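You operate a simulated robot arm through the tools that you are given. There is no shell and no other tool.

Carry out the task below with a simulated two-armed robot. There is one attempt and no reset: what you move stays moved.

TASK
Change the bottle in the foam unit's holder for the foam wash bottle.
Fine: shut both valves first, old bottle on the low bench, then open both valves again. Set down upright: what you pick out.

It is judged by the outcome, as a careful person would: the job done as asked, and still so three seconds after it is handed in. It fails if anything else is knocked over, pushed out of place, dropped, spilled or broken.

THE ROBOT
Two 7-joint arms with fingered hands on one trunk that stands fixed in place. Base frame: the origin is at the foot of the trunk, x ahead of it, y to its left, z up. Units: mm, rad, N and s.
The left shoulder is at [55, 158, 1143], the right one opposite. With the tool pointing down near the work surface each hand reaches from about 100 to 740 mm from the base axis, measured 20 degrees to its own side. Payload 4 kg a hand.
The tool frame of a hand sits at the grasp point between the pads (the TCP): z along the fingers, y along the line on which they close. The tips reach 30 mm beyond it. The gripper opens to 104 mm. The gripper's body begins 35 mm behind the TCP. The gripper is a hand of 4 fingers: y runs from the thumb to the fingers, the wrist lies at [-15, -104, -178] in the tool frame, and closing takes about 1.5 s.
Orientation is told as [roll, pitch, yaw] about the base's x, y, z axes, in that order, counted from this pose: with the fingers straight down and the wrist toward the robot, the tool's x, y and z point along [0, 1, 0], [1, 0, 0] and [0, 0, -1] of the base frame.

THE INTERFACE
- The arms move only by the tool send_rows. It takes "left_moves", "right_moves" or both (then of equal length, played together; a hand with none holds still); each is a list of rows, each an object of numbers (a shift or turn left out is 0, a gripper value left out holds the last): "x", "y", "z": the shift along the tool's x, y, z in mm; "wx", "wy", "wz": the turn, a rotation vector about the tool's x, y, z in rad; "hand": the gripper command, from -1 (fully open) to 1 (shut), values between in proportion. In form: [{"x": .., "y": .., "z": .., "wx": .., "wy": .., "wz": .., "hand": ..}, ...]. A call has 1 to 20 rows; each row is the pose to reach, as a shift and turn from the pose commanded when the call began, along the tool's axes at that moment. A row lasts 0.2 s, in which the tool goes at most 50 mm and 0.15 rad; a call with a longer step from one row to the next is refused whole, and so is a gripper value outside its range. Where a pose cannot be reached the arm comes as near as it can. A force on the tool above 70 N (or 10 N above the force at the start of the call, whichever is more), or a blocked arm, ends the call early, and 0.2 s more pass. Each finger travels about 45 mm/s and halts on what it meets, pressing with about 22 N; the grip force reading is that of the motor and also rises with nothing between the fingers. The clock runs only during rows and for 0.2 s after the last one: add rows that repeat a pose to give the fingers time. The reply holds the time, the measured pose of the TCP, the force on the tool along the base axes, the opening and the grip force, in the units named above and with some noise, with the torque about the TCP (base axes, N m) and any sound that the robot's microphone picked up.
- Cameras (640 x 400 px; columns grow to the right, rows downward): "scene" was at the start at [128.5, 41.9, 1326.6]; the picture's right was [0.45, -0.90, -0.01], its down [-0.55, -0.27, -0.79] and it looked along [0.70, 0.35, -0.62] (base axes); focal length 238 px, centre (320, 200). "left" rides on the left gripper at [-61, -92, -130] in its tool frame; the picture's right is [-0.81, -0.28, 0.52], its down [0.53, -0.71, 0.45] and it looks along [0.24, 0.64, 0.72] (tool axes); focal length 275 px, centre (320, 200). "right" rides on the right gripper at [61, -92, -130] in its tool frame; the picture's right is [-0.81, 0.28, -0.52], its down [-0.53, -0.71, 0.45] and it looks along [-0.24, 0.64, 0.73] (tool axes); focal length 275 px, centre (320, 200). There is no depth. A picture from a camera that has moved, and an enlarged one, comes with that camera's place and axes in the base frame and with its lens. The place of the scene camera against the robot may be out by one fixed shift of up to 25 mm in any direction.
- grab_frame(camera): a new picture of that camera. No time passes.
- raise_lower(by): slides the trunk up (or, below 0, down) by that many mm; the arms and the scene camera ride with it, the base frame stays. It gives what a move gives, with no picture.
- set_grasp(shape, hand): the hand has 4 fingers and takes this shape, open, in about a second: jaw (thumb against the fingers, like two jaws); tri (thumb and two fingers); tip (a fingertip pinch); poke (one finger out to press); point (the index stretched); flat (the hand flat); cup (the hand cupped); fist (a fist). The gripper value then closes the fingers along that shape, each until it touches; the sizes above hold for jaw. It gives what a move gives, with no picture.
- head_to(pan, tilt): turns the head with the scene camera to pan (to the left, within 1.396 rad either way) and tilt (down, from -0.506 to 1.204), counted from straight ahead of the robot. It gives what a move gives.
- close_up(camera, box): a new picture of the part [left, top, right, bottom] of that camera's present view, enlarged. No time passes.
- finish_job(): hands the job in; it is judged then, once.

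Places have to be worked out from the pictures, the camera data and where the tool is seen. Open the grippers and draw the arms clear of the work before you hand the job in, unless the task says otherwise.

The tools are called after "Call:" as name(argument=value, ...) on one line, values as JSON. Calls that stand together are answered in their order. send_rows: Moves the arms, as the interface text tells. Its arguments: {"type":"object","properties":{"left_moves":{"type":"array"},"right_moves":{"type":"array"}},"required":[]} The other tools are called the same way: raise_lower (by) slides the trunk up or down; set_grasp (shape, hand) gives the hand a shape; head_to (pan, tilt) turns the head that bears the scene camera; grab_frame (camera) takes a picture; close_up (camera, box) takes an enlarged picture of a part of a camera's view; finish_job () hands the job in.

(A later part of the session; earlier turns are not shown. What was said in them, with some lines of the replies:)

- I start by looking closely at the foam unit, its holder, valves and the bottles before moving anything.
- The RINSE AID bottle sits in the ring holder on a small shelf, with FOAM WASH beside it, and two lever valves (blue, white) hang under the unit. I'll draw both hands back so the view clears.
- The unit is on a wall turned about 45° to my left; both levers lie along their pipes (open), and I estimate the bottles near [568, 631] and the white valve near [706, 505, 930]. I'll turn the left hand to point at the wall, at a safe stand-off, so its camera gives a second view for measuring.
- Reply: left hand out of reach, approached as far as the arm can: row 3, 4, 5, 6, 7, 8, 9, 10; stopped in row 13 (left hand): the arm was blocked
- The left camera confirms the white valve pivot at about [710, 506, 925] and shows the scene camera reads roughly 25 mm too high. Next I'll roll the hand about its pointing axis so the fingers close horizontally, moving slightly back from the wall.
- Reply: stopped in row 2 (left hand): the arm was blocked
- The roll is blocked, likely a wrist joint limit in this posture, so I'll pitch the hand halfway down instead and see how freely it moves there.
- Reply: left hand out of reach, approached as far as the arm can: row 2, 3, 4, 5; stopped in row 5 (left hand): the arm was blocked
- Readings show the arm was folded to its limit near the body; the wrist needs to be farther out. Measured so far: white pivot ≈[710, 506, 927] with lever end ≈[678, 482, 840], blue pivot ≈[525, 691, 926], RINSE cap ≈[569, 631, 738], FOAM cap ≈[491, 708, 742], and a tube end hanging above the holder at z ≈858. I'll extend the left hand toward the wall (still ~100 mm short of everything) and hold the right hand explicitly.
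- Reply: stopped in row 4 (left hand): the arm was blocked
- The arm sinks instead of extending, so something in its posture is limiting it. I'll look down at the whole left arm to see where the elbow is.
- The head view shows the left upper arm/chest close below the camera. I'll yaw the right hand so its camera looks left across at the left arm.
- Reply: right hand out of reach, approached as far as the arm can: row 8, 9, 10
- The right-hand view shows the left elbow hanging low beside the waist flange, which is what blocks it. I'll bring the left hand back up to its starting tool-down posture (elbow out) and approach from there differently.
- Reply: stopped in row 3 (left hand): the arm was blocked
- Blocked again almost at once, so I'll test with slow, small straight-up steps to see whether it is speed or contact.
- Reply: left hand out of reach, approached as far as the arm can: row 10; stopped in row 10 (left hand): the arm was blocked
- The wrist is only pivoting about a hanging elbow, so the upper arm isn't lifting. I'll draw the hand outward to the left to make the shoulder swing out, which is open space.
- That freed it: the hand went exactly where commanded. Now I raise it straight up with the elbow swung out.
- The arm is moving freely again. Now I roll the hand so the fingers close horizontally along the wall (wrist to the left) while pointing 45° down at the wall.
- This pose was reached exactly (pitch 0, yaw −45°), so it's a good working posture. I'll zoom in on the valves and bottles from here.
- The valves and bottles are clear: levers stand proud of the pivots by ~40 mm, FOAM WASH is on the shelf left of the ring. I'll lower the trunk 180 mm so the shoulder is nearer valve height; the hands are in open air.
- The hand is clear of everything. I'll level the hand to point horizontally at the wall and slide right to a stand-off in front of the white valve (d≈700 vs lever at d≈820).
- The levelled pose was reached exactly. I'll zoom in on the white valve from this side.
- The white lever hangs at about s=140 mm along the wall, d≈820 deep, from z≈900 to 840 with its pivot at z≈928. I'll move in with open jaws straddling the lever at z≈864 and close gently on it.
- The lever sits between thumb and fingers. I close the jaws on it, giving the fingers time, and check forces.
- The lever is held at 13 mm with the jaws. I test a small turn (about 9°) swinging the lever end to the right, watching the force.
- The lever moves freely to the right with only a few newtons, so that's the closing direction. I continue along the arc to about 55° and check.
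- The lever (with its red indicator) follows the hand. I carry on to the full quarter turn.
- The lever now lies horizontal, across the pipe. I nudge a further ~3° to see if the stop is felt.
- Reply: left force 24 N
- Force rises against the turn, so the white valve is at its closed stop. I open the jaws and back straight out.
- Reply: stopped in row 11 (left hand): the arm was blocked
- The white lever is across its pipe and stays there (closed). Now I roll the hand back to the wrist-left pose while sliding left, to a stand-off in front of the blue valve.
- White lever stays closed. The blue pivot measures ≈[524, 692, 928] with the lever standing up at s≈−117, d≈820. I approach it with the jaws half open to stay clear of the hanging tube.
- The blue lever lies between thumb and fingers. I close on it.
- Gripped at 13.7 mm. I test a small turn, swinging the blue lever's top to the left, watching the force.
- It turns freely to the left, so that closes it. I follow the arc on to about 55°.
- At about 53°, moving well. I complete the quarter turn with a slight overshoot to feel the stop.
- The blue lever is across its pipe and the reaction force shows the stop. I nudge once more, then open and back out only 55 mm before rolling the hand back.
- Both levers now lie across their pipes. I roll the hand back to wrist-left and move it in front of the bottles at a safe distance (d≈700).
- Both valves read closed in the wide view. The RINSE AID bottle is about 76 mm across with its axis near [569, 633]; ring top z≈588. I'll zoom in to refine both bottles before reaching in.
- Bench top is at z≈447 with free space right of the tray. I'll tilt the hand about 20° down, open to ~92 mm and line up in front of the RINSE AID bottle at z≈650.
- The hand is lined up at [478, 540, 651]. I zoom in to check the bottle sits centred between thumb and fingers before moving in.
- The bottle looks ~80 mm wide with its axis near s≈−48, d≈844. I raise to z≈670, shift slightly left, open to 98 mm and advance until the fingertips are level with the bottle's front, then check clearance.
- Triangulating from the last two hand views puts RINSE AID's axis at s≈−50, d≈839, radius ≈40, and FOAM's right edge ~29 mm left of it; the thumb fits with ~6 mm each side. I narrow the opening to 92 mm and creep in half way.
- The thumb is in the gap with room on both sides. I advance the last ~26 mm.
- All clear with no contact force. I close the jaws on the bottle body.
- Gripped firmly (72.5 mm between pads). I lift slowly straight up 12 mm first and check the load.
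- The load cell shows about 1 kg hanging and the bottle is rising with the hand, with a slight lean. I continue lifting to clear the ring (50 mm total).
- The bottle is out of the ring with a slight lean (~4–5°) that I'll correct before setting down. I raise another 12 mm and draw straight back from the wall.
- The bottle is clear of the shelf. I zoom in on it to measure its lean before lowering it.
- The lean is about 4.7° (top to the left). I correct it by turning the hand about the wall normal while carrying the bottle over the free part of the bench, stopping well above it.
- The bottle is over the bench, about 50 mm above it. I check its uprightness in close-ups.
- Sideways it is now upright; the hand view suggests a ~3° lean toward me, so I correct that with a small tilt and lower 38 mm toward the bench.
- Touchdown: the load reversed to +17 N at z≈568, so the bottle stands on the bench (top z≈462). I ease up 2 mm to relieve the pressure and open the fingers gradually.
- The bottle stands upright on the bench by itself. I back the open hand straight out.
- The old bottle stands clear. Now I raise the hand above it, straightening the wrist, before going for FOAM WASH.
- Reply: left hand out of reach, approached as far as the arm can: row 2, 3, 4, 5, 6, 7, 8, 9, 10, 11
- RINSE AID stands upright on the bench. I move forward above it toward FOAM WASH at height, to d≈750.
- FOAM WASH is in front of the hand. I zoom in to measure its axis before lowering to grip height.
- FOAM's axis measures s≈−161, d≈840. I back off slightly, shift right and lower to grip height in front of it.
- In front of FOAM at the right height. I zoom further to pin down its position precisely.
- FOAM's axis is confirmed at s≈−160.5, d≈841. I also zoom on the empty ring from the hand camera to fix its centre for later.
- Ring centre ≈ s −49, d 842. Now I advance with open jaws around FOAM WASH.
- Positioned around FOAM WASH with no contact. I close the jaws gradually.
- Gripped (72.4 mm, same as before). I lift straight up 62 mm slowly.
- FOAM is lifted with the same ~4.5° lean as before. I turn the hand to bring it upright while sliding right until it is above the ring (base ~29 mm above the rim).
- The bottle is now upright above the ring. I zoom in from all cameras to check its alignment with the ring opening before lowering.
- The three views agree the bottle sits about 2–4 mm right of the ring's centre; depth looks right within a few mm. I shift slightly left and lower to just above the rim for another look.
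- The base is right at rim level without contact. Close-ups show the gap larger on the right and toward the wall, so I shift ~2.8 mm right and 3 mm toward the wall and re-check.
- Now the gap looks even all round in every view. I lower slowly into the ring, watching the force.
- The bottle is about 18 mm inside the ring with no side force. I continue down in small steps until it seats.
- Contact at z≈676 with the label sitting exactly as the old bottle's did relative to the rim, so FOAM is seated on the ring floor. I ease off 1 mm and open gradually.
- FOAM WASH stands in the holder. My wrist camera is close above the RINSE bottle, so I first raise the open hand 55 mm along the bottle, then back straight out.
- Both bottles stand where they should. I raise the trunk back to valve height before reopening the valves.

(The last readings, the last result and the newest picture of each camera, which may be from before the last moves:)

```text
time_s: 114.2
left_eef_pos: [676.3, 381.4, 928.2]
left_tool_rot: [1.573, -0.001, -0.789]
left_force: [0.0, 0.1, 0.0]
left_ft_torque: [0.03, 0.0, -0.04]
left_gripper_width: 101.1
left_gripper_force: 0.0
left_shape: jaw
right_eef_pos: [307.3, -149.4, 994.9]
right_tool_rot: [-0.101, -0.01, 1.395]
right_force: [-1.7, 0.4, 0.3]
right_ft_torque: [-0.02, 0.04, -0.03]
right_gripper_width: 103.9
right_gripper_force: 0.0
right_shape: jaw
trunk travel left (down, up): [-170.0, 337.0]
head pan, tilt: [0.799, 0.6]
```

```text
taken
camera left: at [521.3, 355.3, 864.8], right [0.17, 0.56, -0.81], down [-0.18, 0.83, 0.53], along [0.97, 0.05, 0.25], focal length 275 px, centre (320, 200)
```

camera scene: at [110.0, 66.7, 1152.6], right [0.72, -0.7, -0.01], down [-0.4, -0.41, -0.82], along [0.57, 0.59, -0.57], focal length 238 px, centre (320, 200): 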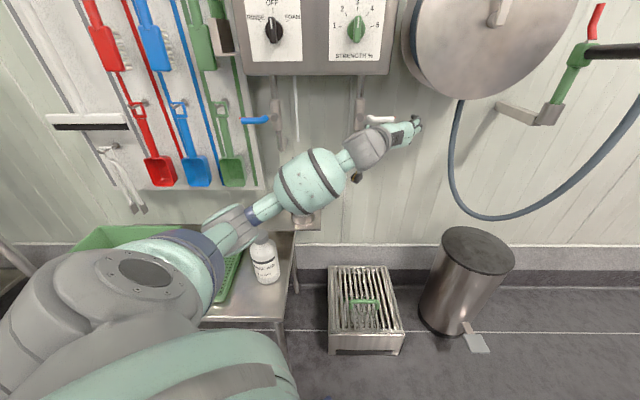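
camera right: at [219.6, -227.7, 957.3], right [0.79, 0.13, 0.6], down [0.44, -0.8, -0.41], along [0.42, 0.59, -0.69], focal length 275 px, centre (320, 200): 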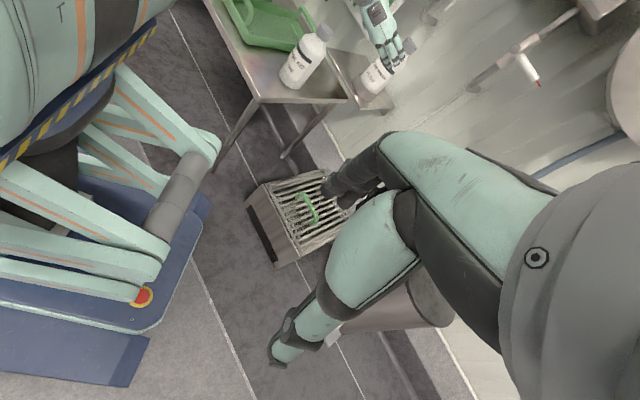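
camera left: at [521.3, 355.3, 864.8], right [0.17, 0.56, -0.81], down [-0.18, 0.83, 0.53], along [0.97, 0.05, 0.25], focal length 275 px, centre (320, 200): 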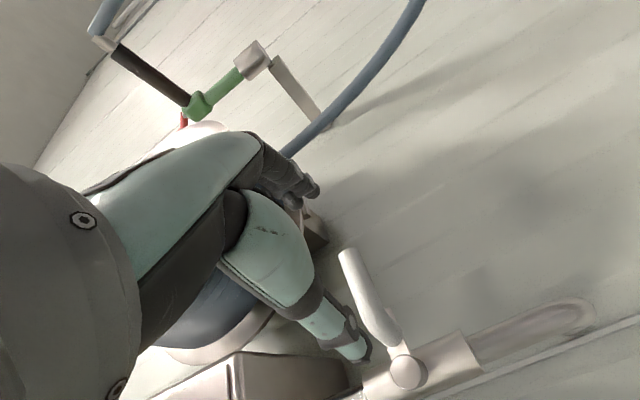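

Hand is in front of the white lever's end. I roll the hand so the jaws close vertically around the now-horizontal lever.

Call:
send_rows(left_moves=[{"wz": -0.13, "hand": -0.3}, {"wz": -0.26, "hand": -0.3}, {"wz": -0.39, "hand": -0.3}, {"wz": -0.52, "hand": -0.3}, {"wz": -0.65, "hand": -0.3}, {"wz": -0.78, "hand": -0.3}, {"wz": -0.91, "hand": -0.3}, {"wz": -1.04, "hand": -0.3}, {"wz": -1.17, "hand": -0.3}, {"wz": -1.3, "hand": -0.3}, {"wz": -1.44, "hand": -0.3}, {"wz": -1.571, "hand": -0.3}, {"wz": -1.571, "hand": -0.3}])

Call:
grab_frame(camera="left")

Call:
close_up(camera="scene", box=[300, 50, 460, 170])

```text
time_s: 117.0
left_eef_pos: [676.6, 381.0, 927.4]
left_tool_rot: [-1.496, -1.568, 2.278]
left_force: [0.0, -0.1, 0.1]
left_ft_torque: [0.03, -0.02, 0.01]
left_gripper_width: 68.0
left_gripper_force: 0.0
left_shape: jaw
right_eef_pos: [306.8, -149.0, 995.6]
right_tool_rot: [-0.097, -0.011, 1.396]
right_force: [0.9, 0.1, 0.5]
right_ft_torque: [-0.03, 0.0, 0.03]
right_gripper_width: 103.9
right_gripper_force: 0.1
right_shape: jaw
trunk travel left (down, up): [-170.0, 337.0]
head pan, tilt: [0.799, 0.6]
```

```text
taken
camera left: at [628.4, 246.8, 835.3], right [0.94, -0.21, -0.27], down [-0.05, 0.7, -0.72], along [0.34, 0.69, 0.64], focal length 275 px, centre (320, 200)
```

left: 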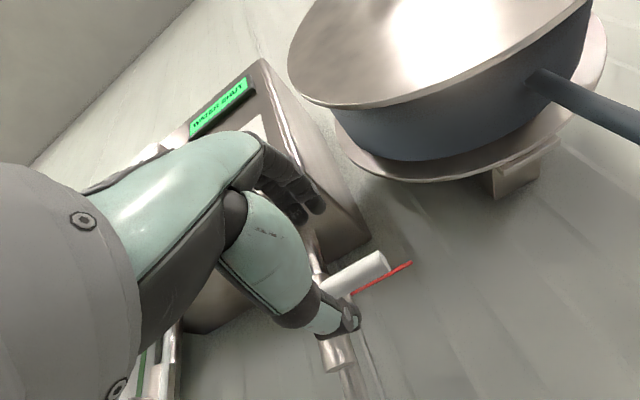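

```text
3.33 times, centred on (380, 110) of scene
camera zoom: at [110.3, 66.5, 1152.6], right [0.72, -0.7, -0.01], down [-0.4, -0.41, -0.82], along [0.57, 0.59, -0.57], focal length 793 px, centre (120, 500)
```

zoom: 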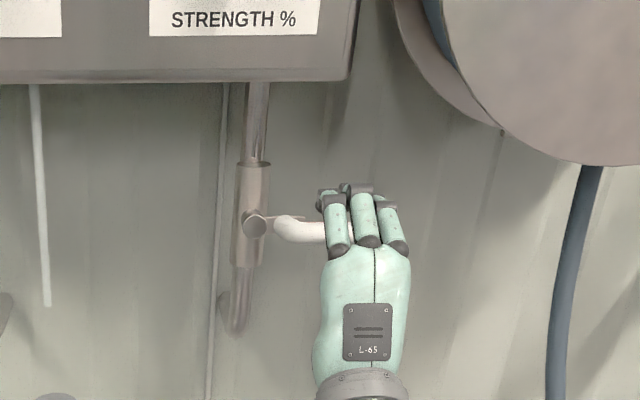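

The unit's display now reads that the water is shut, confirming the valves registered. The jaws straddle the lever; I move in and grip it.

Call:
send_rows(left_moves=[{"z": 12}, {"z": 24}, {"z": 36}, {"z": 46}, {"z": 54}, {"z": 54}, {"z": 54, "hand": 0.3}, {"z": 54, "hand": 0.7}, {"z": 54, "hand": 1}, {"z": 54, "hand": 1}, {"z": 54, "hand": 1}, {"z": 54, "hand": 1}])

Call:
close_up(camera="left", box=[150, 50, 470, 370])

Call:
close_up(camera="scene", box=[300, 50, 460, 170])

```text
time_s: 119.6
left_eef_pos: [715.4, 420.3, 928.9]
left_tool_rot: [-1.548, -1.569, 2.334]
left_force: [0.3, 0.1, 0.6]
left_ft_torque: [0.02, 0.05, -0.01]
left_gripper_width: 14.0
left_gripper_force: 21.6
left_shape: jaw
right_eef_pos: [307.6, -150.4, 995.6]
right_tool_rot: [-0.098, -0.011, 1.396]
right_force: [0.0, -0.7, 0.8]
right_ft_torque: [-0.01, 0.0, 0.01]
right_gripper_width: 104.0
right_gripper_force: 0.1
right_shape: jaw
trunk travel left (down, up): [-170.0, 337.0]
head pan, tilt: [0.799, 0.6]
```

```text
1.25 times, centred on (310, 210) of left
camera zoom: at [667.3, 285.5, 834.9], right [0.94, -0.21, -0.27], down [-0.05, 0.7, -0.71], along [0.34, 0.68, 0.64], focal length 344 px, centre (332, 188)
```

zoom: 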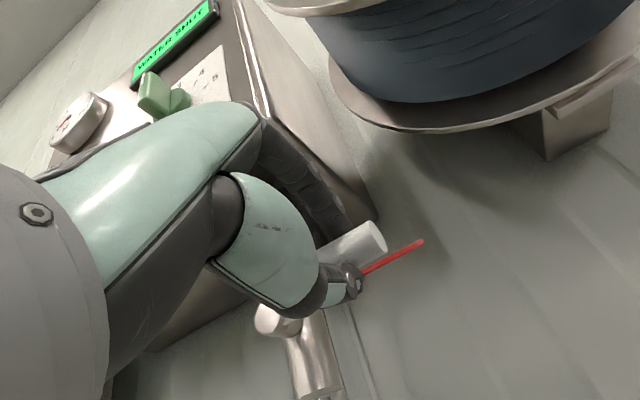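

```text
3.33 times, centred on (380, 110) of scene
camera zoom: at [110.4, 66.5, 1152.6], right [0.72, -0.7, -0.01], down [-0.41, -0.41, -0.82], along [0.57, 0.59, -0.57], focal length 793 px, centre (120, 500)
```

zoom: 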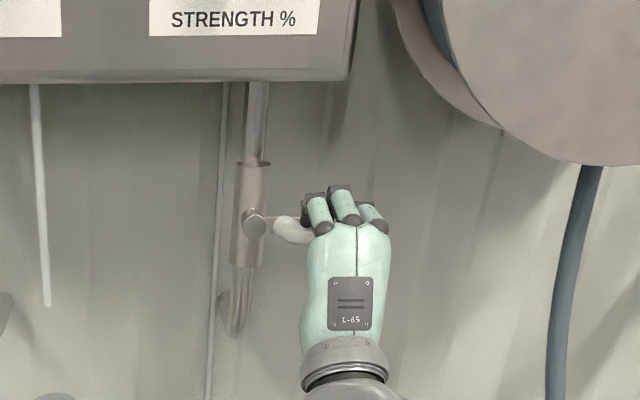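

Gripped. I turn the white lever back downward along the arc, first half.

Call:
send_rows(left_moves=[{"x": 0.3, "y": -6.5, "wz": 0.1}, {"x": 1.3, "y": -12.9, "wz": 0.2}, {"x": 2.9, "y": -19.2, "wz": 0.3}, {"x": 5.1, "y": -25.3, "wz": 0.4}, {"x": 8.0, "y": -31.2, "wz": 0.5}, {"x": 11.4, "y": -36.7, "wz": 0.6}, {"x": 15.3, "y": -41.9, "wz": 0.7}, {"x": 19.7, "y": -46.6, "wz": 0.8}, {"x": 19.7, "y": -46.6, "wz": 0.8}])

Call:
close_up(camera="scene", box=[300, 50, 460, 170])

```text
time_s: 121.6
left_eef_pos: [699.9, 434.5, 881.0]
left_tool_rot: [1.569, -0.772, -0.791]
left_force: [-0.4, 4.1, 3.2]
left_ft_torque: [0.08, -0.08, 0.05]
left_gripper_width: 13.9
left_gripper_force: 21.8
left_shape: jaw
right_eef_pos: [307.6, -148.6, 996.1]
right_tool_rot: [-0.1, -0.01, 1.396]
right_force: [1.5, -0.3, -0.7]
right_ft_torque: [0.05, 0.03, 0.01]
right_gripper_width: 103.7
right_gripper_force: 0.2
right_shape: jaw
trunk travel left (down, up): [-170.0, 337.0]
head pan, tilt: [0.799, 0.6]
```

```text
3.33 times, centred on (380, 110) of scene
camera zoom: at [110.0, 66.7, 1152.6], right [0.72, -0.7, -0.01], down [-0.4, -0.41, -0.82], along [0.57, 0.59, -0.57], focal length 793 px, centre (120, 500)
```

zoom: 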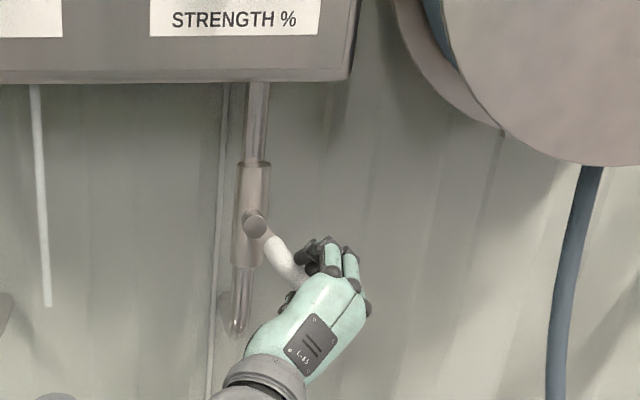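

Half way with low force. I finish the turn to vertical with a small overshoot to feel the open stop.

Call:
send_rows(left_moves=[{"x": 0.3, "y": -6.5, "wz": 0.1}, {"x": 1.3, "y": -12.9, "wz": 0.2}, {"x": 2.9, "y": -19.2, "wz": 0.3}, {"x": 5.1, "y": -25.3, "wz": 0.4}, {"x": 8.0, "y": -31.2, "wz": 0.5}, {"x": 11.4, "y": -36.7, "wz": 0.6}, {"x": 15.3, "y": -41.9, "wz": 0.7}, {"x": 18.8, "y": -45.7, "wz": 0.78}, {"x": 18.8, "y": -45.7, "wz": 0.78}])

Call:
close_up(camera="scene", box=[300, 50, 460, 170])

Call:
grab_frame(camera="left")

```text
time_s: 123.6
left_eef_pos: [668.6, 466.6, 861.7]
left_tool_rot: [1.569, 0.01, -0.788]
left_force: [-2.0, -3.3, -4.2]
left_ft_torque: [-0.04, 0.1, -0.03]
left_gripper_width: 14.0
left_gripper_force: 21.9
left_shape: jaw
right_eef_pos: [308.4, -149.8, 996.3]
right_tool_rot: [-0.096, -0.01, 1.396]
right_force: [-0.7, 0.3, 0.0]
right_ft_torque: [-0.01, -0.02, 0.0]
right_gripper_width: 103.7
right_gripper_force: 0.1
right_shape: jaw
trunk travel left (down, up): [-170.0, 337.0]
head pan, tilt: [0.799, 0.6]
```

```text
3.33 times, centred on (380, 110) of scene
camera zoom: at [110.5, 66.4, 1152.5], right [0.72, -0.7, -0.01], down [-0.41, -0.41, -0.82], along [0.57, 0.59, -0.57], focal length 793 px, centre (120, 500)
```

zoom: 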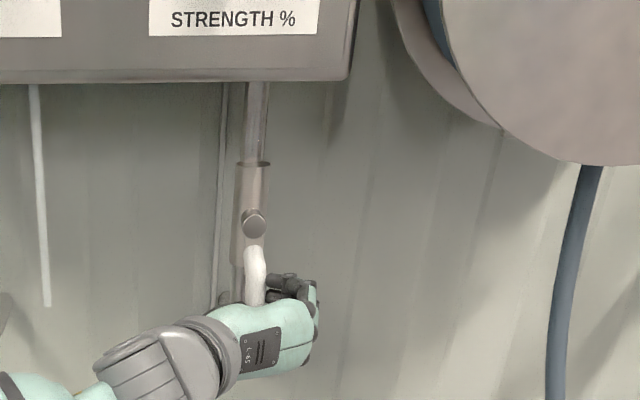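

```text
taken
camera left: at [513.0, 440.5, 800.7], right [0.17, 0.56, -0.81], down [-0.18, 0.82, 0.54], along [0.97, 0.05, 0.24], focal length 275 px, centre (320, 200)
```

left: 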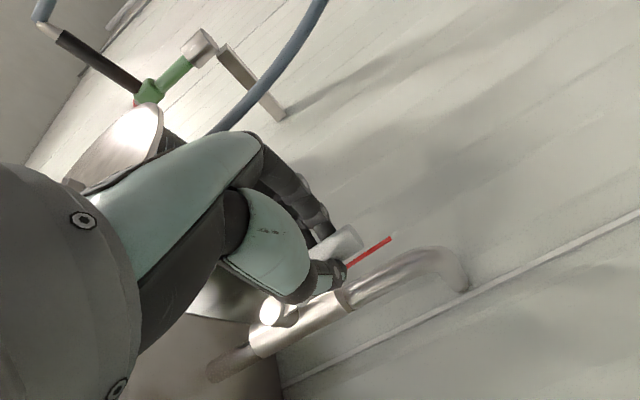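

The lever sits ~5 mm to the right of its original spot and no stop is felt yet, so I turn a little further to the original open position.

Call:
send_rows(left_moves=[{"x": 0, "y": -2, "wz": 0.025}, {"x": 0.1, "y": -4, "wz": 0.05}, {"x": 0.2, "y": -6, "wz": 0.07}, {"x": 0.2, "y": -6, "wz": 0.07}])

Call:
close_up(camera="scene", box=[300, 50, 460, 170])

```text
time_s: 124.6
left_eef_pos: [664.4, 469.8, 860.6]
left_tool_rot: [1.571, 0.078, -0.79]
left_force: [2.8, -6.1, -6.3]
left_ft_torque: [0.0, 0.12, -0.2]
left_gripper_width: 14.0
left_gripper_force: 22.3
left_shape: jaw
right_eef_pos: [308.2, -149.6, 995.0]
right_tool_rot: [-0.098, -0.011, 1.397]
right_force: [0.1, 0.8, -0.5]
right_ft_torque: [0.0, -0.01, 0.02]
right_gripper_width: 103.9
right_gripper_force: 0.1
right_shape: jaw
trunk travel left (down, up): [-170.0, 337.0]
head pan, tilt: [0.799, 0.6]
```

```text
3.33 times, centred on (380, 110) of scene
camera zoom: at [111.4, 66.2, 1152.5], right [0.72, -0.7, -0.01], down [-0.41, -0.4, -0.82], along [0.57, 0.59, -0.57], focal length 793 px, centre (120, 500)
```

zoom: 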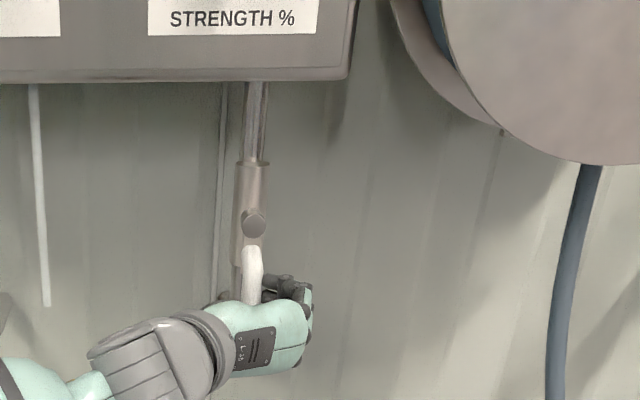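

The lever is back at its original position (s≈137.6) with the stop felt. I release and back out.

Call:
send_rows(left_moves=[{"hand": 0.3}, {"hand": -0.2}, {"hand": -0.6}, {"hand": -0.6}, {"hand": -0.6}, {"hand": -0.6}, {"z": -15}, {"z": -30}, {"z": -45}, {"z": -60}, {"z": -80}, {"z": -100}, {"z": -100}])

Call:
close_up(camera="scene", box=[240, 40, 440, 180])

Call:
grab_frame(camera="left")

```text
time_s: 127.4
left_eef_pos: [593.7, 399.5, 863.0]
left_tool_rot: [1.571, 0.078, -0.789]
left_force: [0.3, 0.0, -0.2]
left_ft_torque: [0.0, 0.01, -0.01]
left_gripper_width: 83.0
left_gripper_force: 0.1
left_shape: jaw
right_eef_pos: [308.2, -149.0, 995.2]
right_tool_rot: [-0.099, -0.011, 1.397]
right_force: [0.4, -0.4, 0.3]
right_ft_torque: [0.0, -0.01, 0.01]
right_gripper_width: 103.9
right_gripper_force: 0.0
right_shape: jaw
trunk travel left (down, up): [-170.0, 337.0]
head pan, tilt: [0.799, 0.6]
```

```text
2.86 times, centred on (340, 110) of scene
camera zoom: at [110.3, 66.6, 1152.6], right [0.72, -0.7, -0.01], down [-0.4, -0.41, -0.82], along [0.57, 0.59, -0.57], focal length 680 px, centre (263, 457)
```

zoom: 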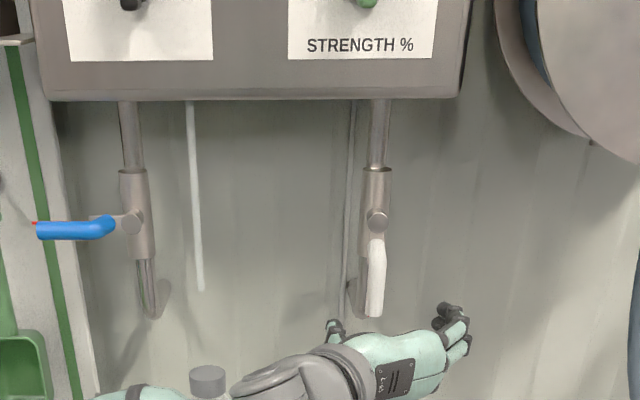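

```text
taken
camera left: at [435.0, 376.4, 807.7], right [0.13, 0.6, -0.79], down [-0.15, 0.8, 0.59], along [0.98, 0.04, 0.19], focal length 275 px, centre (320, 200)
```

left: 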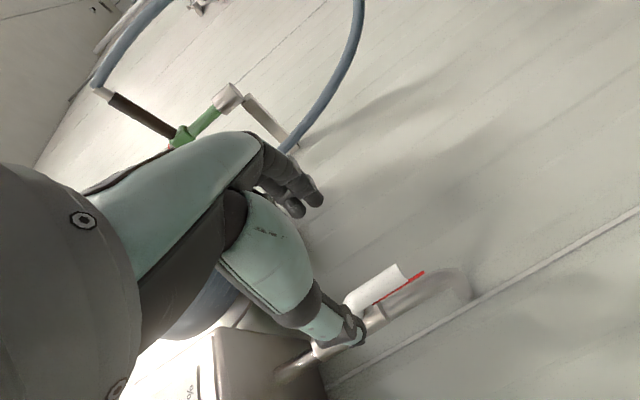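

White lever is back down along its pipe. Now I slide left to in front of the blue lever's end, straightening the hand on the way.

Call:
send_rows(left_moves=[{"x": 2.4, "y": -18.9, "z": 0, "wz": -0.01}, {"x": 4.7, "y": -37.8, "z": 0, "wz": -0.02}, {"x": 7.1, "y": -56.7, "z": 0, "wz": -0.03}, {"x": 9.4, "y": -75.6, "z": 0, "wz": -0.04}, {"x": 11.8, "y": -94.4, "z": 5, "wz": -0.05}, {"x": 14.2, "y": -113.3, "z": 10, "wz": -0.06}, {"x": 16.5, "y": -132.2, "z": 14, "wz": -0.07}, {"x": 18.9, "y": -151.1, "z": 18, "wz": -0.078}, {"x": 21.2, "y": -170, "z": 22, "wz": -0.078}, {"x": 23.6, "y": -188.9, "z": 26, "wz": -0.078}, {"x": 26, "y": -207.8, "z": 30, "wz": -0.078}, {"x": 28.3, "y": -226.7, "z": 34, "wz": -0.078}, {"x": 30.7, "y": -245.5, "z": 38, "wz": -0.078}, {"x": 33, "y": -264.4, "z": 42, "wz": -0.078}, {"x": 35.4, "y": -283.3, "z": 46, "wz": -0.078}, {"x": 37.7, "y": -302.2, "z": 46, "wz": -0.078}, {"x": 40.1, "y": -321.1, "z": 46, "wz": -0.078}, {"x": 40.1, "y": -321.1, "z": 46, "wz": -0.078}])

Call:
grab_frame(camera="left")

Call:
grab_frame(camera="scene")

```text
time_s: 131.2
left_eef_pos: [403.3, 656.4, 930.2]
left_tool_rot: [1.57, 0.001, -0.788]
left_force: [0.1, 0.0, -1.1]
left_ft_torque: [0.03, 0.02, -0.03]
left_gripper_width: 83.2
left_gripper_force: 0.0
left_shape: jaw
right_eef_pos: [308.2, -149.6, 996.7]
right_tool_rot: [-0.097, -0.011, 1.395]
right_force: [0.5, 0.2, -0.3]
right_ft_torque: [0.02, -0.01, 0.01]
right_gripper_width: 103.9
right_gripper_force: 0.1
right_shape: jaw
trunk travel left (down, up): [-170.0, 337.0]
head pan, tilt: [0.799, 0.6]
```

```text
taken
camera left: at [247.7, 629.7, 866.5], right [0.17, 0.56, -0.81], down [-0.18, 0.83, 0.53], along [0.97, 0.06, 0.24], focal length 275 px, centre (320, 200)
```

left: 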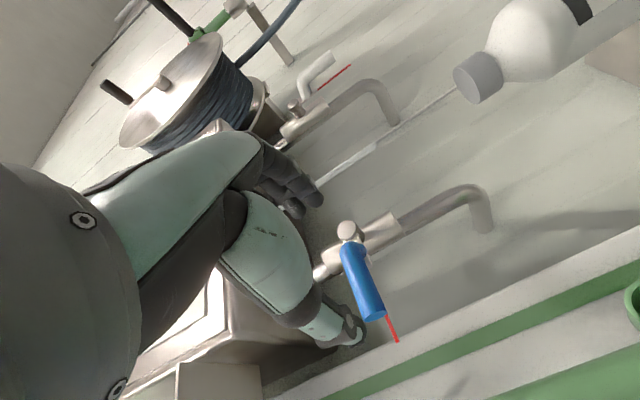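

```text
taken
camera scene: at [110.1, 66.5, 1152.6], right [0.72, -0.7, -0.01], down [-0.4, -0.41, -0.82], along [0.57, 0.59, -0.57], focal length 238 px, centre (320, 200)
```

scene: 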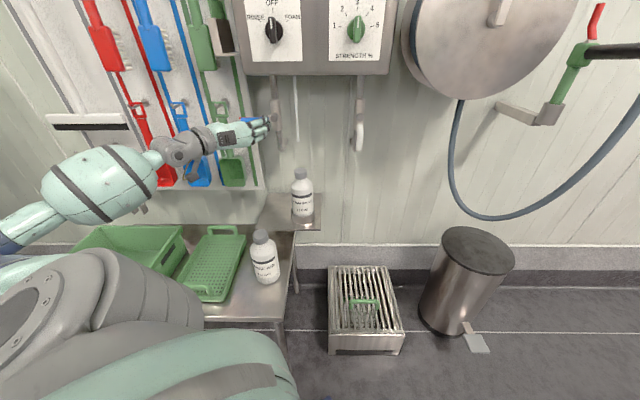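

In front of the blue lever's end. I roll the hand so the jaws close vertically.

Call:
send_rows(left_moves=[{"x": -0.2, "wz": -0.13, "hand": -0.3}, {"x": -0.5, "wz": -0.26, "hand": -0.3}, {"x": -1, "wz": -0.39, "hand": -0.3}, {"x": -1.5, "wz": -0.52, "hand": -0.3}, {"x": -2, "wz": -0.65, "hand": -0.3}, {"x": -2, "wz": -0.78, "hand": -0.3}, {"x": -2, "wz": -0.91, "hand": -0.3}, {"x": -2, "wz": -1.04, "hand": -0.3}, {"x": -2, "wz": -1.17, "hand": -0.3}, {"x": -2, "wz": -1.3, "hand": -0.3}, {"x": -2, "wz": -1.44, "hand": -0.3}, {"x": -2, "wz": -1.571, "hand": -0.3}, {"x": -2, "wz": -1.571, "hand": -0.3}])

Call:
grab_frame(camera="left")

Call:
close_up(camera="scene", box=[180, 40, 340, 160])

```text
time_s: 134.0
left_eef_pos: [402.1, 657.4, 925.1]
left_tool_rot: [-1.744, -1.568, 2.528]
left_force: [-0.2, -0.9, -0.2]
left_ft_torque: [-0.05, 0.0, 0.0]
left_gripper_width: 67.9
left_gripper_force: 0.1
left_shape: jaw
right_eef_pos: [306.6, -149.6, 996.8]
right_tool_rot: [-0.101, -0.01, 1.397]
right_force: [-0.2, 0.3, -0.2]
right_ft_torque: [-0.04, -0.05, -0.03]
right_gripper_width: 103.8
right_gripper_force: 0.1
right_shape: jaw
trunk travel left (down, up): [-170.0, 337.0]
head pan, tilt: [0.799, 0.6]
```

```text
taken
camera left: at [354.2, 523.5, 833.2], right [0.94, -0.21, -0.27], down [-0.05, 0.7, -0.71], along [0.34, 0.68, 0.64], focal length 275 px, centre (320, 200)
```

left: 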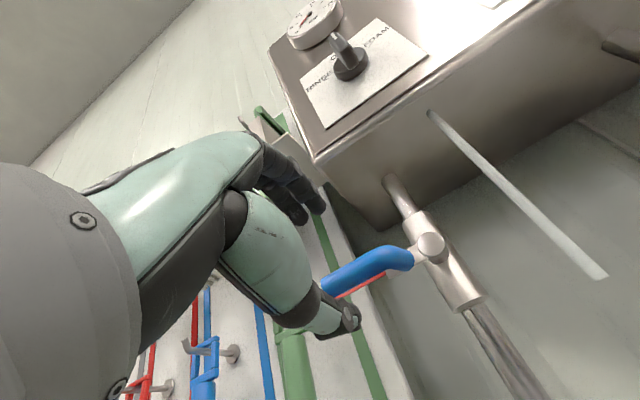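

```text
3.33 times, centred on (260, 100) of scene
camera zoom: at [109.8, 66.7, 1152.6], right [0.72, -0.7, -0.01], down [-0.4, -0.41, -0.82], along [0.57, 0.59, -0.57], focal length 793 px, centre (520, 533)
```

zoom: 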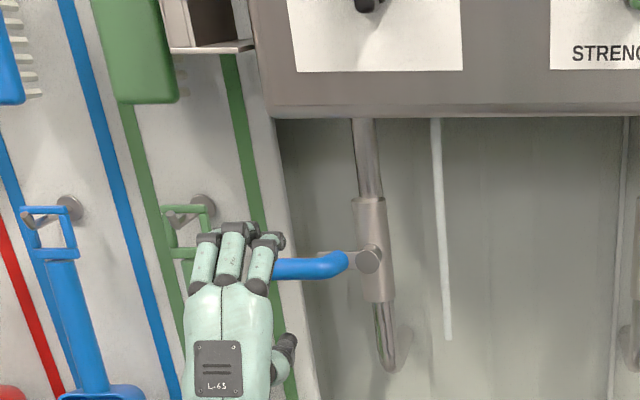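

The jaws straddle the blue lever. I move in and grip it.

Call:
send_rows(left_moves=[{"y": 1, "z": 12}, {"y": 2, "z": 24}, {"y": 2.5, "z": 36}, {"y": 2.5, "z": 46}, {"y": 2.5, "z": 53}, {"y": 2.5, "z": 53}, {"y": 2.5, "z": 53, "hand": 0.3}, {"y": 2.5, "z": 53, "hand": 0.7}, {"y": 2.5, "z": 53, "hand": 1}, {"y": 2.5, "z": 53, "hand": 1}, {"y": 2.5, "z": 53, "hand": 1}, {"y": 2.5, "z": 53, "hand": 1}])

Call:
grab_frame(camera="left")

Call:
close_up(camera="scene", box=[180, 40, 340, 160])

```text
time_s: 136.6
left_eef_pos: [439.7, 693.7, 928.9]
left_tool_rot: [2.894, -1.571, -2.111]
left_force: [-0.1, 0.3, 1.3]
left_ft_torque: [0.12, 0.04, -0.02]
left_gripper_width: 14.0
left_gripper_force: 22.2
left_shape: jaw
right_eef_pos: [307.4, -149.6, 996.3]
right_tool_rot: [-0.099, -0.011, 1.399]
right_force: [0.7, 0.1, 0.4]
right_ft_torque: [0.02, -0.05, 0.01]
right_gripper_width: 103.9
right_gripper_force: 0.0
right_shape: jaw
trunk travel left (down, up): [-170.0, 337.0]
head pan, tilt: [0.799, 0.6]
```

```text
taken
camera left: at [392.0, 559.9, 835.4], right [0.94, -0.21, -0.27], down [-0.05, 0.7, -0.71], along [0.34, 0.68, 0.65], focal length 275 px, centre (320, 200)
```

left: 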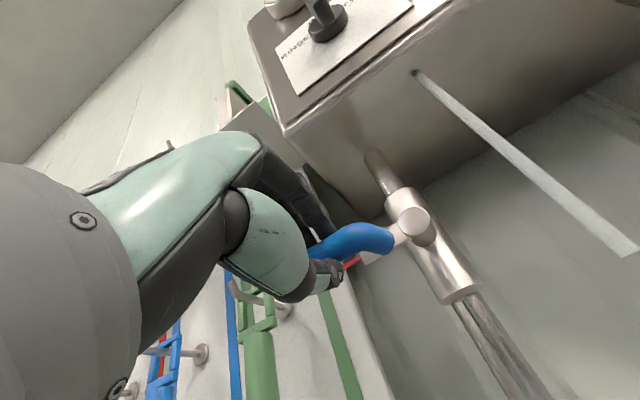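

```text
3.33 times, centred on (260, 100) of scene
camera zoom: at [110.0, 66.4, 1152.6], right [0.72, -0.7, -0.01], down [-0.4, -0.41, -0.82], along [0.57, 0.59, -0.57], focal length 793 px, centre (520, 533)
```

zoom: 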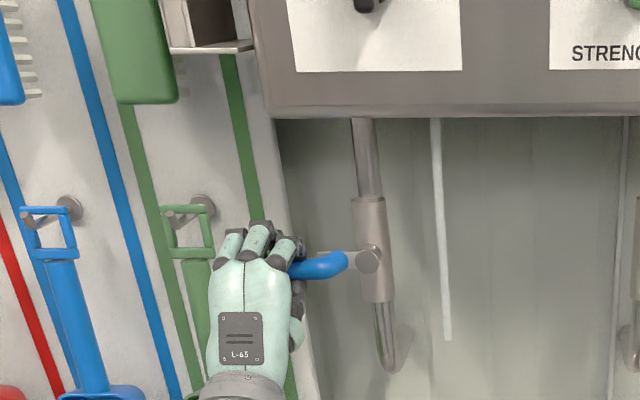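

Gripped. I turn the blue lever back up, first half of the arc.

Call:
send_rows(left_moves=[{"x": -0.3, "y": 6.1, "wz": 0.1}, {"x": -1.2, "y": 12.2, "wz": 0.2}, {"x": -2.7, "y": 18.2, "wz": 0.3}, {"x": -4.9, "y": 23.9, "wz": 0.4}, {"x": -7.5, "y": 29.5, "wz": 0.5}, {"x": -10.7, "y": 34.7, "wz": 0.6}, {"x": -14.5, "y": 39.6, "wz": 0.7}, {"x": -18.7, "y": 44.1, "wz": 0.8}, {"x": -18.7, "y": 44.1, "wz": 0.8}])

Call:
close_up(camera="scene", box=[180, 40, 340, 160])

```text
time_s: 138.6
left_eef_pos: [453.7, 681.9, 972.4]
left_tool_rot: [1.575, -0.77, -0.789]
left_force: [-4.3, -0.3, -1.6]
left_ft_torque: [0.06, 0.07, 0.1]
left_gripper_width: 14.1
left_gripper_force: 21.6
left_shape: jaw
right_eef_pos: [306.3, -149.7, 995.3]
right_tool_rot: [-0.099, -0.009, 1.396]
right_force: [0.2, -0.5, 0.1]
right_ft_torque: [-0.02, 0.01, -0.04]
right_gripper_width: 103.9
right_gripper_force: 0.1
right_shape: jaw
trunk travel left (down, up): [-170.0, 337.0]
head pan, tilt: [0.799, 0.6]
```

```text
3.33 times, centred on (260, 100) of scene
camera zoom: at [109.3, 66.6, 1152.6], right [0.72, -0.7, -0.01], down [-0.4, -0.41, -0.82], along [0.57, 0.59, -0.57], focal length 793 px, centre (520, 533)
```

zoom: 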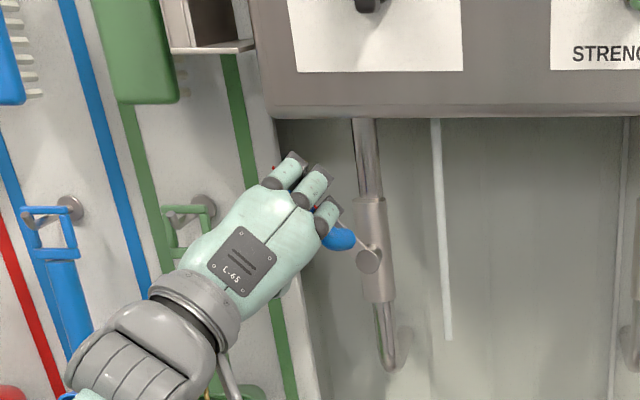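

Half way. I complete the turn to vertical.

Call:
send_rows(left_moves=[{"x": -0.3, "y": 6.1, "wz": 0.1}, {"x": -1.2, "y": 12.2, "wz": 0.2}, {"x": -2.7, "y": 18.2, "wz": 0.3}, {"x": -4.9, "y": 23.9, "wz": 0.4}, {"x": -7.5, "y": 29.5, "wz": 0.5}, {"x": -10.7, "y": 34.7, "wz": 0.6}, {"x": -14.5, "y": 39.6, "wz": 0.7}, {"x": -17.4, "y": 42.8, "wz": 0.77}, {"x": -17.4, "y": 42.8, "wz": 0.77}])

Call:
close_up(camera="scene", box=[180, 40, 340, 160])

Call:
grab_frame(camera="left")

```text
time_s: 140.6
left_eef_pos: [482.3, 651.1, 989.1]
left_tool_rot: [1.571, -0.003, -0.787]
left_force: [-6.6, 5.2, -3.1]
left_ft_torque: [-0.01, 0.1, 0.26]
left_gripper_width: 13.9
left_gripper_force: 21.9
left_shape: jaw
right_eef_pos: [307.3, -148.9, 995.6]
right_tool_rot: [-0.098, -0.009, 1.396]
right_force: [-0.4, 0.5, 0.2]
right_ft_torque: [0.02, -0.01, 0.0]
right_gripper_width: 104.0
right_gripper_force: 0.1
right_shape: jaw
trunk travel left (down, up): [-170.0, 337.0]
head pan, tilt: [0.799, 0.6]
```

```text
3.33 times, centred on (260, 100) of scene
camera zoom: at [109.2, 67.5, 1152.6], right [0.72, -0.7, -0.01], down [-0.4, -0.41, -0.82], along [0.57, 0.59, -0.57], focal length 793 px, centre (520, 533)
```

zoom: 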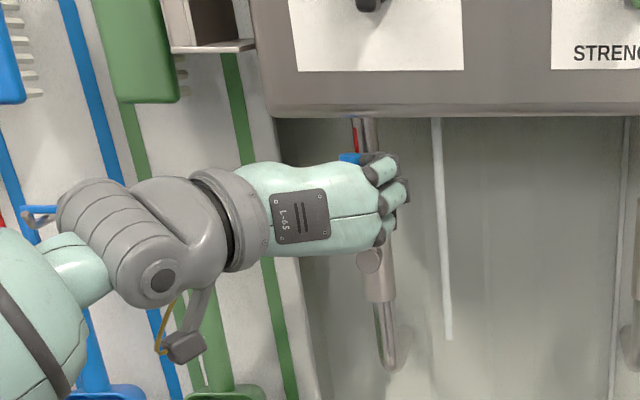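

```text
taken
camera left: at [327.1, 625.1, 927.2], right [0.17, 0.56, -0.81], down [-0.18, 0.83, 0.53], along [0.97, 0.06, 0.24], focal length 275 px, centre (320, 200)
```

left: 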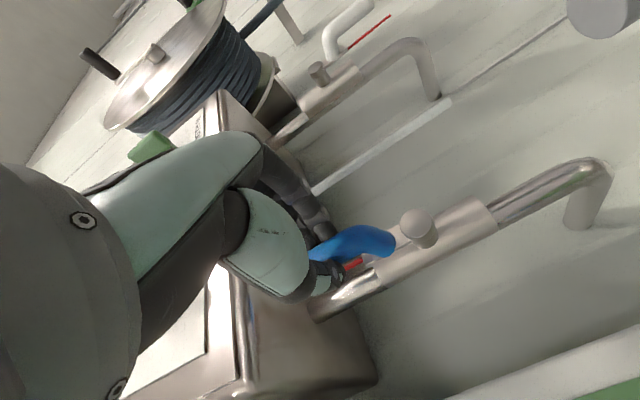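

The lever is within ~1.5 mm of its original spot and resisting. I nudge slightly further to be sure it is at the open stop.

Call:
send_rows(left_moves=[{"y": 1.5, "wz": 0.02}, {"y": 3, "wz": 0.04}, {"y": 3, "wz": 0.04}])

Call:
grab_frame(camera="left")

```text
time_s: 141.4
left_eef_pos: [484.4, 650.0, 991.0]
left_tool_rot: [1.571, 0.04, -0.784]
left_force: [-10.8, 9.6, -3.0]
left_ft_torque: [0.0, 0.1, 0.45]
left_gripper_width: 13.9
left_gripper_force: 21.9
left_shape: jaw
right_eef_pos: [306.2, -147.5, 996.8]
right_tool_rot: [-0.1, -0.011, 1.398]
right_force: [-0.6, 0.5, 0.4]
right_ft_torque: [-0.03, 0.0, 0.01]
right_gripper_width: 103.9
right_gripper_force: 0.0
right_shape: jaw
trunk travel left (down, up): [-170.0, 337.0]
head pan, tilt: [0.799, 0.6]
```

```text
taken
camera left: at [326.9, 625.3, 931.1], right [0.15, 0.58, -0.8], down [-0.17, 0.81, 0.56], along [0.97, 0.05, 0.22], focal length 275 px, centre (320, 200)
```

left: 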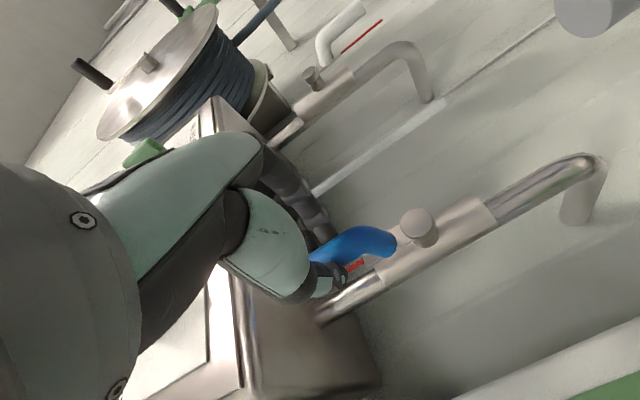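

The blue lever is back at its original position against the stop. I release and back straight out.

Call:
send_rows(left_moves=[{"y": -1, "wz": -0.02, "hand": 0.4}, {"y": -1, "wz": -0.02, "hand": 0}, {"y": -1, "wz": -0.02, "hand": -0.25}, {"y": -1, "wz": -0.02, "hand": -0.25}, {"y": -1, "wz": -0.02, "hand": -0.25}, {"y": -1, "wz": -0.02, "hand": -0.25}, {"y": -1, "z": -15, "wz": -0.02}, {"y": -1, "z": -30, "wz": -0.02}, {"y": -1, "z": -45, "wz": -0.02}, {"y": -1, "z": -60, "wz": -0.02}, {"y": -1, "z": -80, "wz": -0.02}, {"y": -1, "z": -100, "wz": -0.02}, {"y": -1, "z": -100, "wz": -0.02}])

Call:
grab_frame(camera="left")

Call:
grab_frame(camera="scene")

Call:
close_up(camera="scene", box=[220, 40, 400, 180])

```text
time_s: 144.2
left_eef_pos: [415.1, 578.4, 990.3]
left_tool_rot: [1.571, 0.019, -0.788]
left_force: [0.3, -0.1, 0.8]
left_ft_torque: [0.01, 0.01, 0.01]
left_gripper_width: 64.7
left_gripper_force: 0.1
left_shape: jaw
right_eef_pos: [308.2, -150.6, 995.2]
right_tool_rot: [-0.098, -0.01, 1.396]
right_force: [0.2, -0.3, 0.2]
right_ft_torque: [-0.01, 0.02, 0.02]
right_gripper_width: 103.8
right_gripper_force: 0.0
right_shape: jaw
trunk travel left (down, up): [-170.0, 337.0]
head pan, tilt: [0.799, 0.6]
```

```text
taken
camera left: at [258.3, 554.3, 930.4], right [0.16, 0.57, -0.8], down [-0.17, 0.82, 0.55], along [0.97, 0.05, 0.23], focal length 275 px, centre (320, 200)
```

left: 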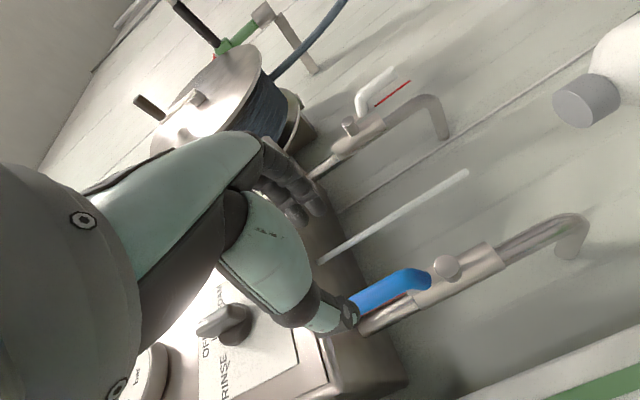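

```text
taken
camera scene: at [110.2, 66.6, 1152.6], right [0.72, -0.7, -0.01], down [-0.4, -0.41, -0.82], along [0.57, 0.59, -0.57], focal length 238 px, centre (320, 200)
```

scene: 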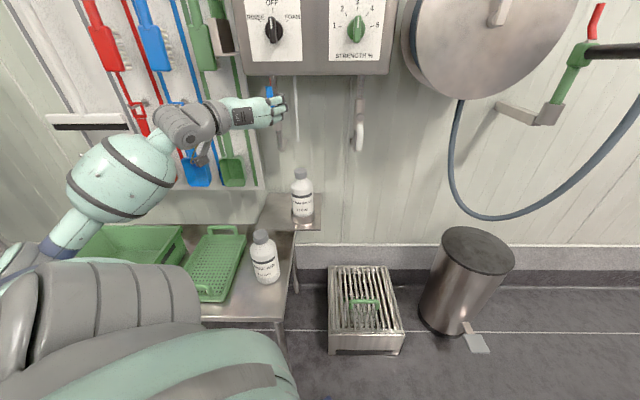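

```text
2.86 times, centred on (310, 110) of scene
camera zoom: at [110.2, 66.6, 1152.6], right [0.72, -0.7, -0.01], down [-0.4, -0.41, -0.82], along [0.57, 0.59, -0.57], focal length 680 px, centre (349, 457)
```

zoom: 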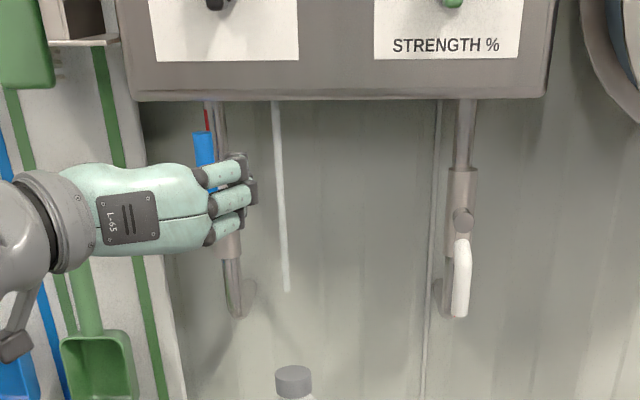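

Both levers lie along their pipes again. I draw the left hand well clear, open it, and lift my gaze to check the display and everything else.

Call:
send_rows(left_moves=[{"x": -4, "y": -5, "z": -8, "hand": -1}, {"x": -8, "y": -12, "z": -16, "hand": -1}, {"x": -13, "y": -20, "z": -24, "hand": -1}, {"x": -20, "y": -28, "z": -32, "hand": -1}, {"x": -26, "y": -36, "z": -40, "hand": -1}, {"x": -33, "y": -44, "z": -48, "hand": -1}, {"x": -40, "y": -50, "z": -54, "hand": -1}, {"x": -40, "y": -50, "z": -54, "hand": -1}])

Call:
head_to(pan=0.75, tilt=0.25)

Call:
grab_frame(camera="scene")

```text
time_s: 146.0
left_eef_pos: [340.3, 576.8, 951.8]
left_tool_rot: [1.571, 0.018, -0.787]
left_force: [0.3, -0.2, 0.9]
left_ft_torque: [-0.01, 0.01, 0.02]
left_gripper_width: 103.7
left_gripper_force: 0.0
left_shape: jaw
right_eef_pos: [306.9, -149.5, 995.1]
right_tool_rot: [-0.097, -0.009, 1.396]
right_force: [-0.4, -1.1, -0.6]
right_ft_torque: [-0.04, 0.01, 0.0]
right_gripper_width: 103.9
right_gripper_force: 0.1
right_shape: jaw
trunk travel left (down, up): [-170.0, 337.0]
head pan, tilt: [0.799, 0.6]
```

```text
time_s: 146.9
left_eef_pos: [340.5, 576.9, 951.2]
left_tool_rot: [1.571, 0.02, -0.787]
left_force: [0.1, -0.4, -0.4]
left_ft_torque: [0.03, 0.0, 0.01]
left_gripper_width: 103.8
left_gripper_force: 0.1
left_shape: jaw
right_eef_pos: [307.3, -149.9, 995.1]
right_tool_rot: [-0.1, -0.012, 1.396]
right_force: [-0.1, -0.3, 0.3]
right_ft_torque: [0.01, 0.03, -0.03]
right_gripper_width: 103.9
right_gripper_force: 0.1
right_shape: jaw
trunk travel left (down, up): [-170.0, 337.0]
head pan, tilt: [0.75, 0.25]
```

```text
taken
camera scene: at [117.0, 66.9, 1184.6], right [0.68, -0.73, -0.01], down [-0.19, -0.17, -0.97], along [0.71, 0.66, -0.26], focal length 238 px, centre (320, 200)
```

scene: 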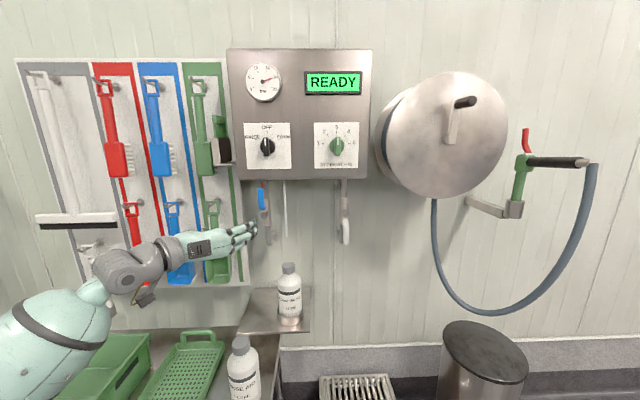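

The display reads READY again. I zoom in for a final check of levers, bottles and dials.

Call:
close_up(camera="scene", box=[220, 40, 380, 200])

Call:
close_up(camera="scene", box=[210, 170, 370, 330])

Call:
head_to(pan=0.75, tilt=0.6)

Call:
close_up(camera="scene", box=[160, 130, 360, 330])

Call:
grab_frame(camera="right")

```text
2.50 times, centred on (300, 120) of scene
camera zoom: at [117.0, 66.9, 1184.6], right [0.68, -0.73, -0.01], down [-0.19, -0.17, -0.97], along [0.71, 0.66, -0.26], focal length 594 px, centre (370, 400)
```

zoom: 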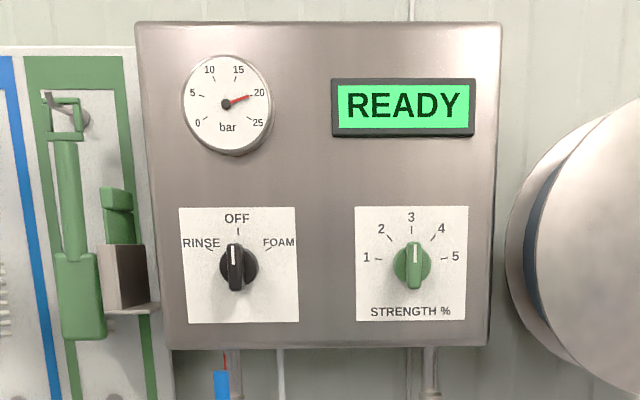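

```text
2.50 times, centred on (290, 250) of scene
camera zoom: at [117.0, 66.9, 1184.6], right [0.68, -0.73, -0.01], down [-0.19, -0.17, -0.97], along [0.71, 0.66, -0.26], focal length 594 px, centre (395, 75)
```

zoom: 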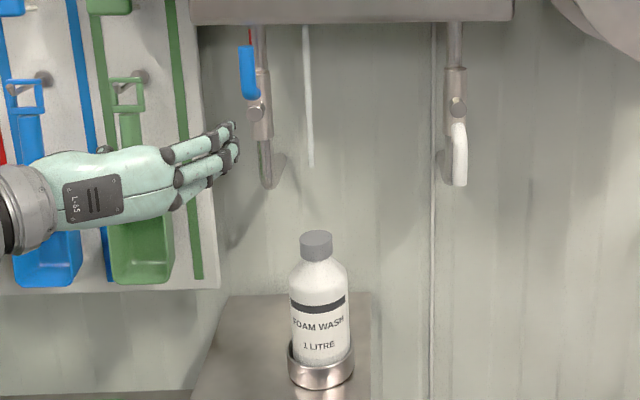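

```text
time_s: 147.7
left_eef_pos: [340.7, 576.6, 951.0]
left_tool_rot: [1.57, 0.02, -0.787]
left_force: [0.7, -0.1, 0.3]
left_ft_torque: [-0.04, 0.0, 0.0]
left_gripper_width: 103.5
left_gripper_force: 0.0
left_shape: jaw
right_eef_pos: [307.9, -148.9, 996.0]
right_tool_rot: [-0.098, -0.01, 1.396]
right_force: [-0.2, -0.4, 0.1]
right_ft_torque: [0.01, 0.0, -0.01]
right_gripper_width: 104.2
right_gripper_force: 0.1
right_shape: jaw
trunk travel left (down, up): [-170.0, 337.0]
head pan, tilt: [0.75, 0.6]
```

```text
2.00 times, centred on (260, 230) of scene
camera zoom: at [112.9, 63.5, 1152.6], right [0.68, -0.73, -0.01], down [-0.42, -0.39, -0.82], along [0.6, 0.56, -0.57], focal length 476 px, centre (440, 140)
```

zoom: 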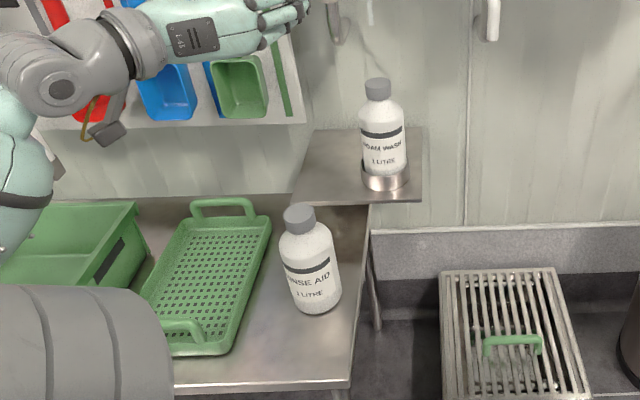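

```text
taken
camera right: at [219.8, -227.7, 1117.4], right [0.79, 0.13, 0.6], down [0.44, -0.8, -0.41], along [0.42, 0.59, -0.69], focal length 275 px, centre (320, 200)
```

right: 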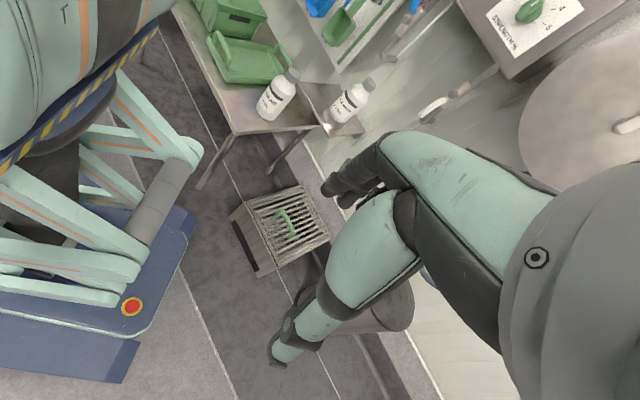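

Everything checks out: READY, both levers along their pipes, FOAM WASH seated in the holder, RINSE AID upright on the low bench, and both hands open and clear. I hand the job in.

Call:
finish_job()

```text
The job is handed in.
```

The foam wash bottle is now in the foam unit's holder, and the old RINSE AID bottle is standing upright on the low bench. I've handed the job in.

- **Valves:** I shut the blue and white valves before touching the bottles. With them closed, the unit's display read WATER SHUT. I opened both again once the new bottle was in, and the display went back to READY.
- **Bottles:** FOAM WASH is seated on the floor of the holder ring. RINSE AID is in the free space to the right of the green tray.
- **Surroundings:** In the last pictures nothing else looked moved or knocked over. Both dials still point where they did at the start. Both hands are open and drawn back from the unit.
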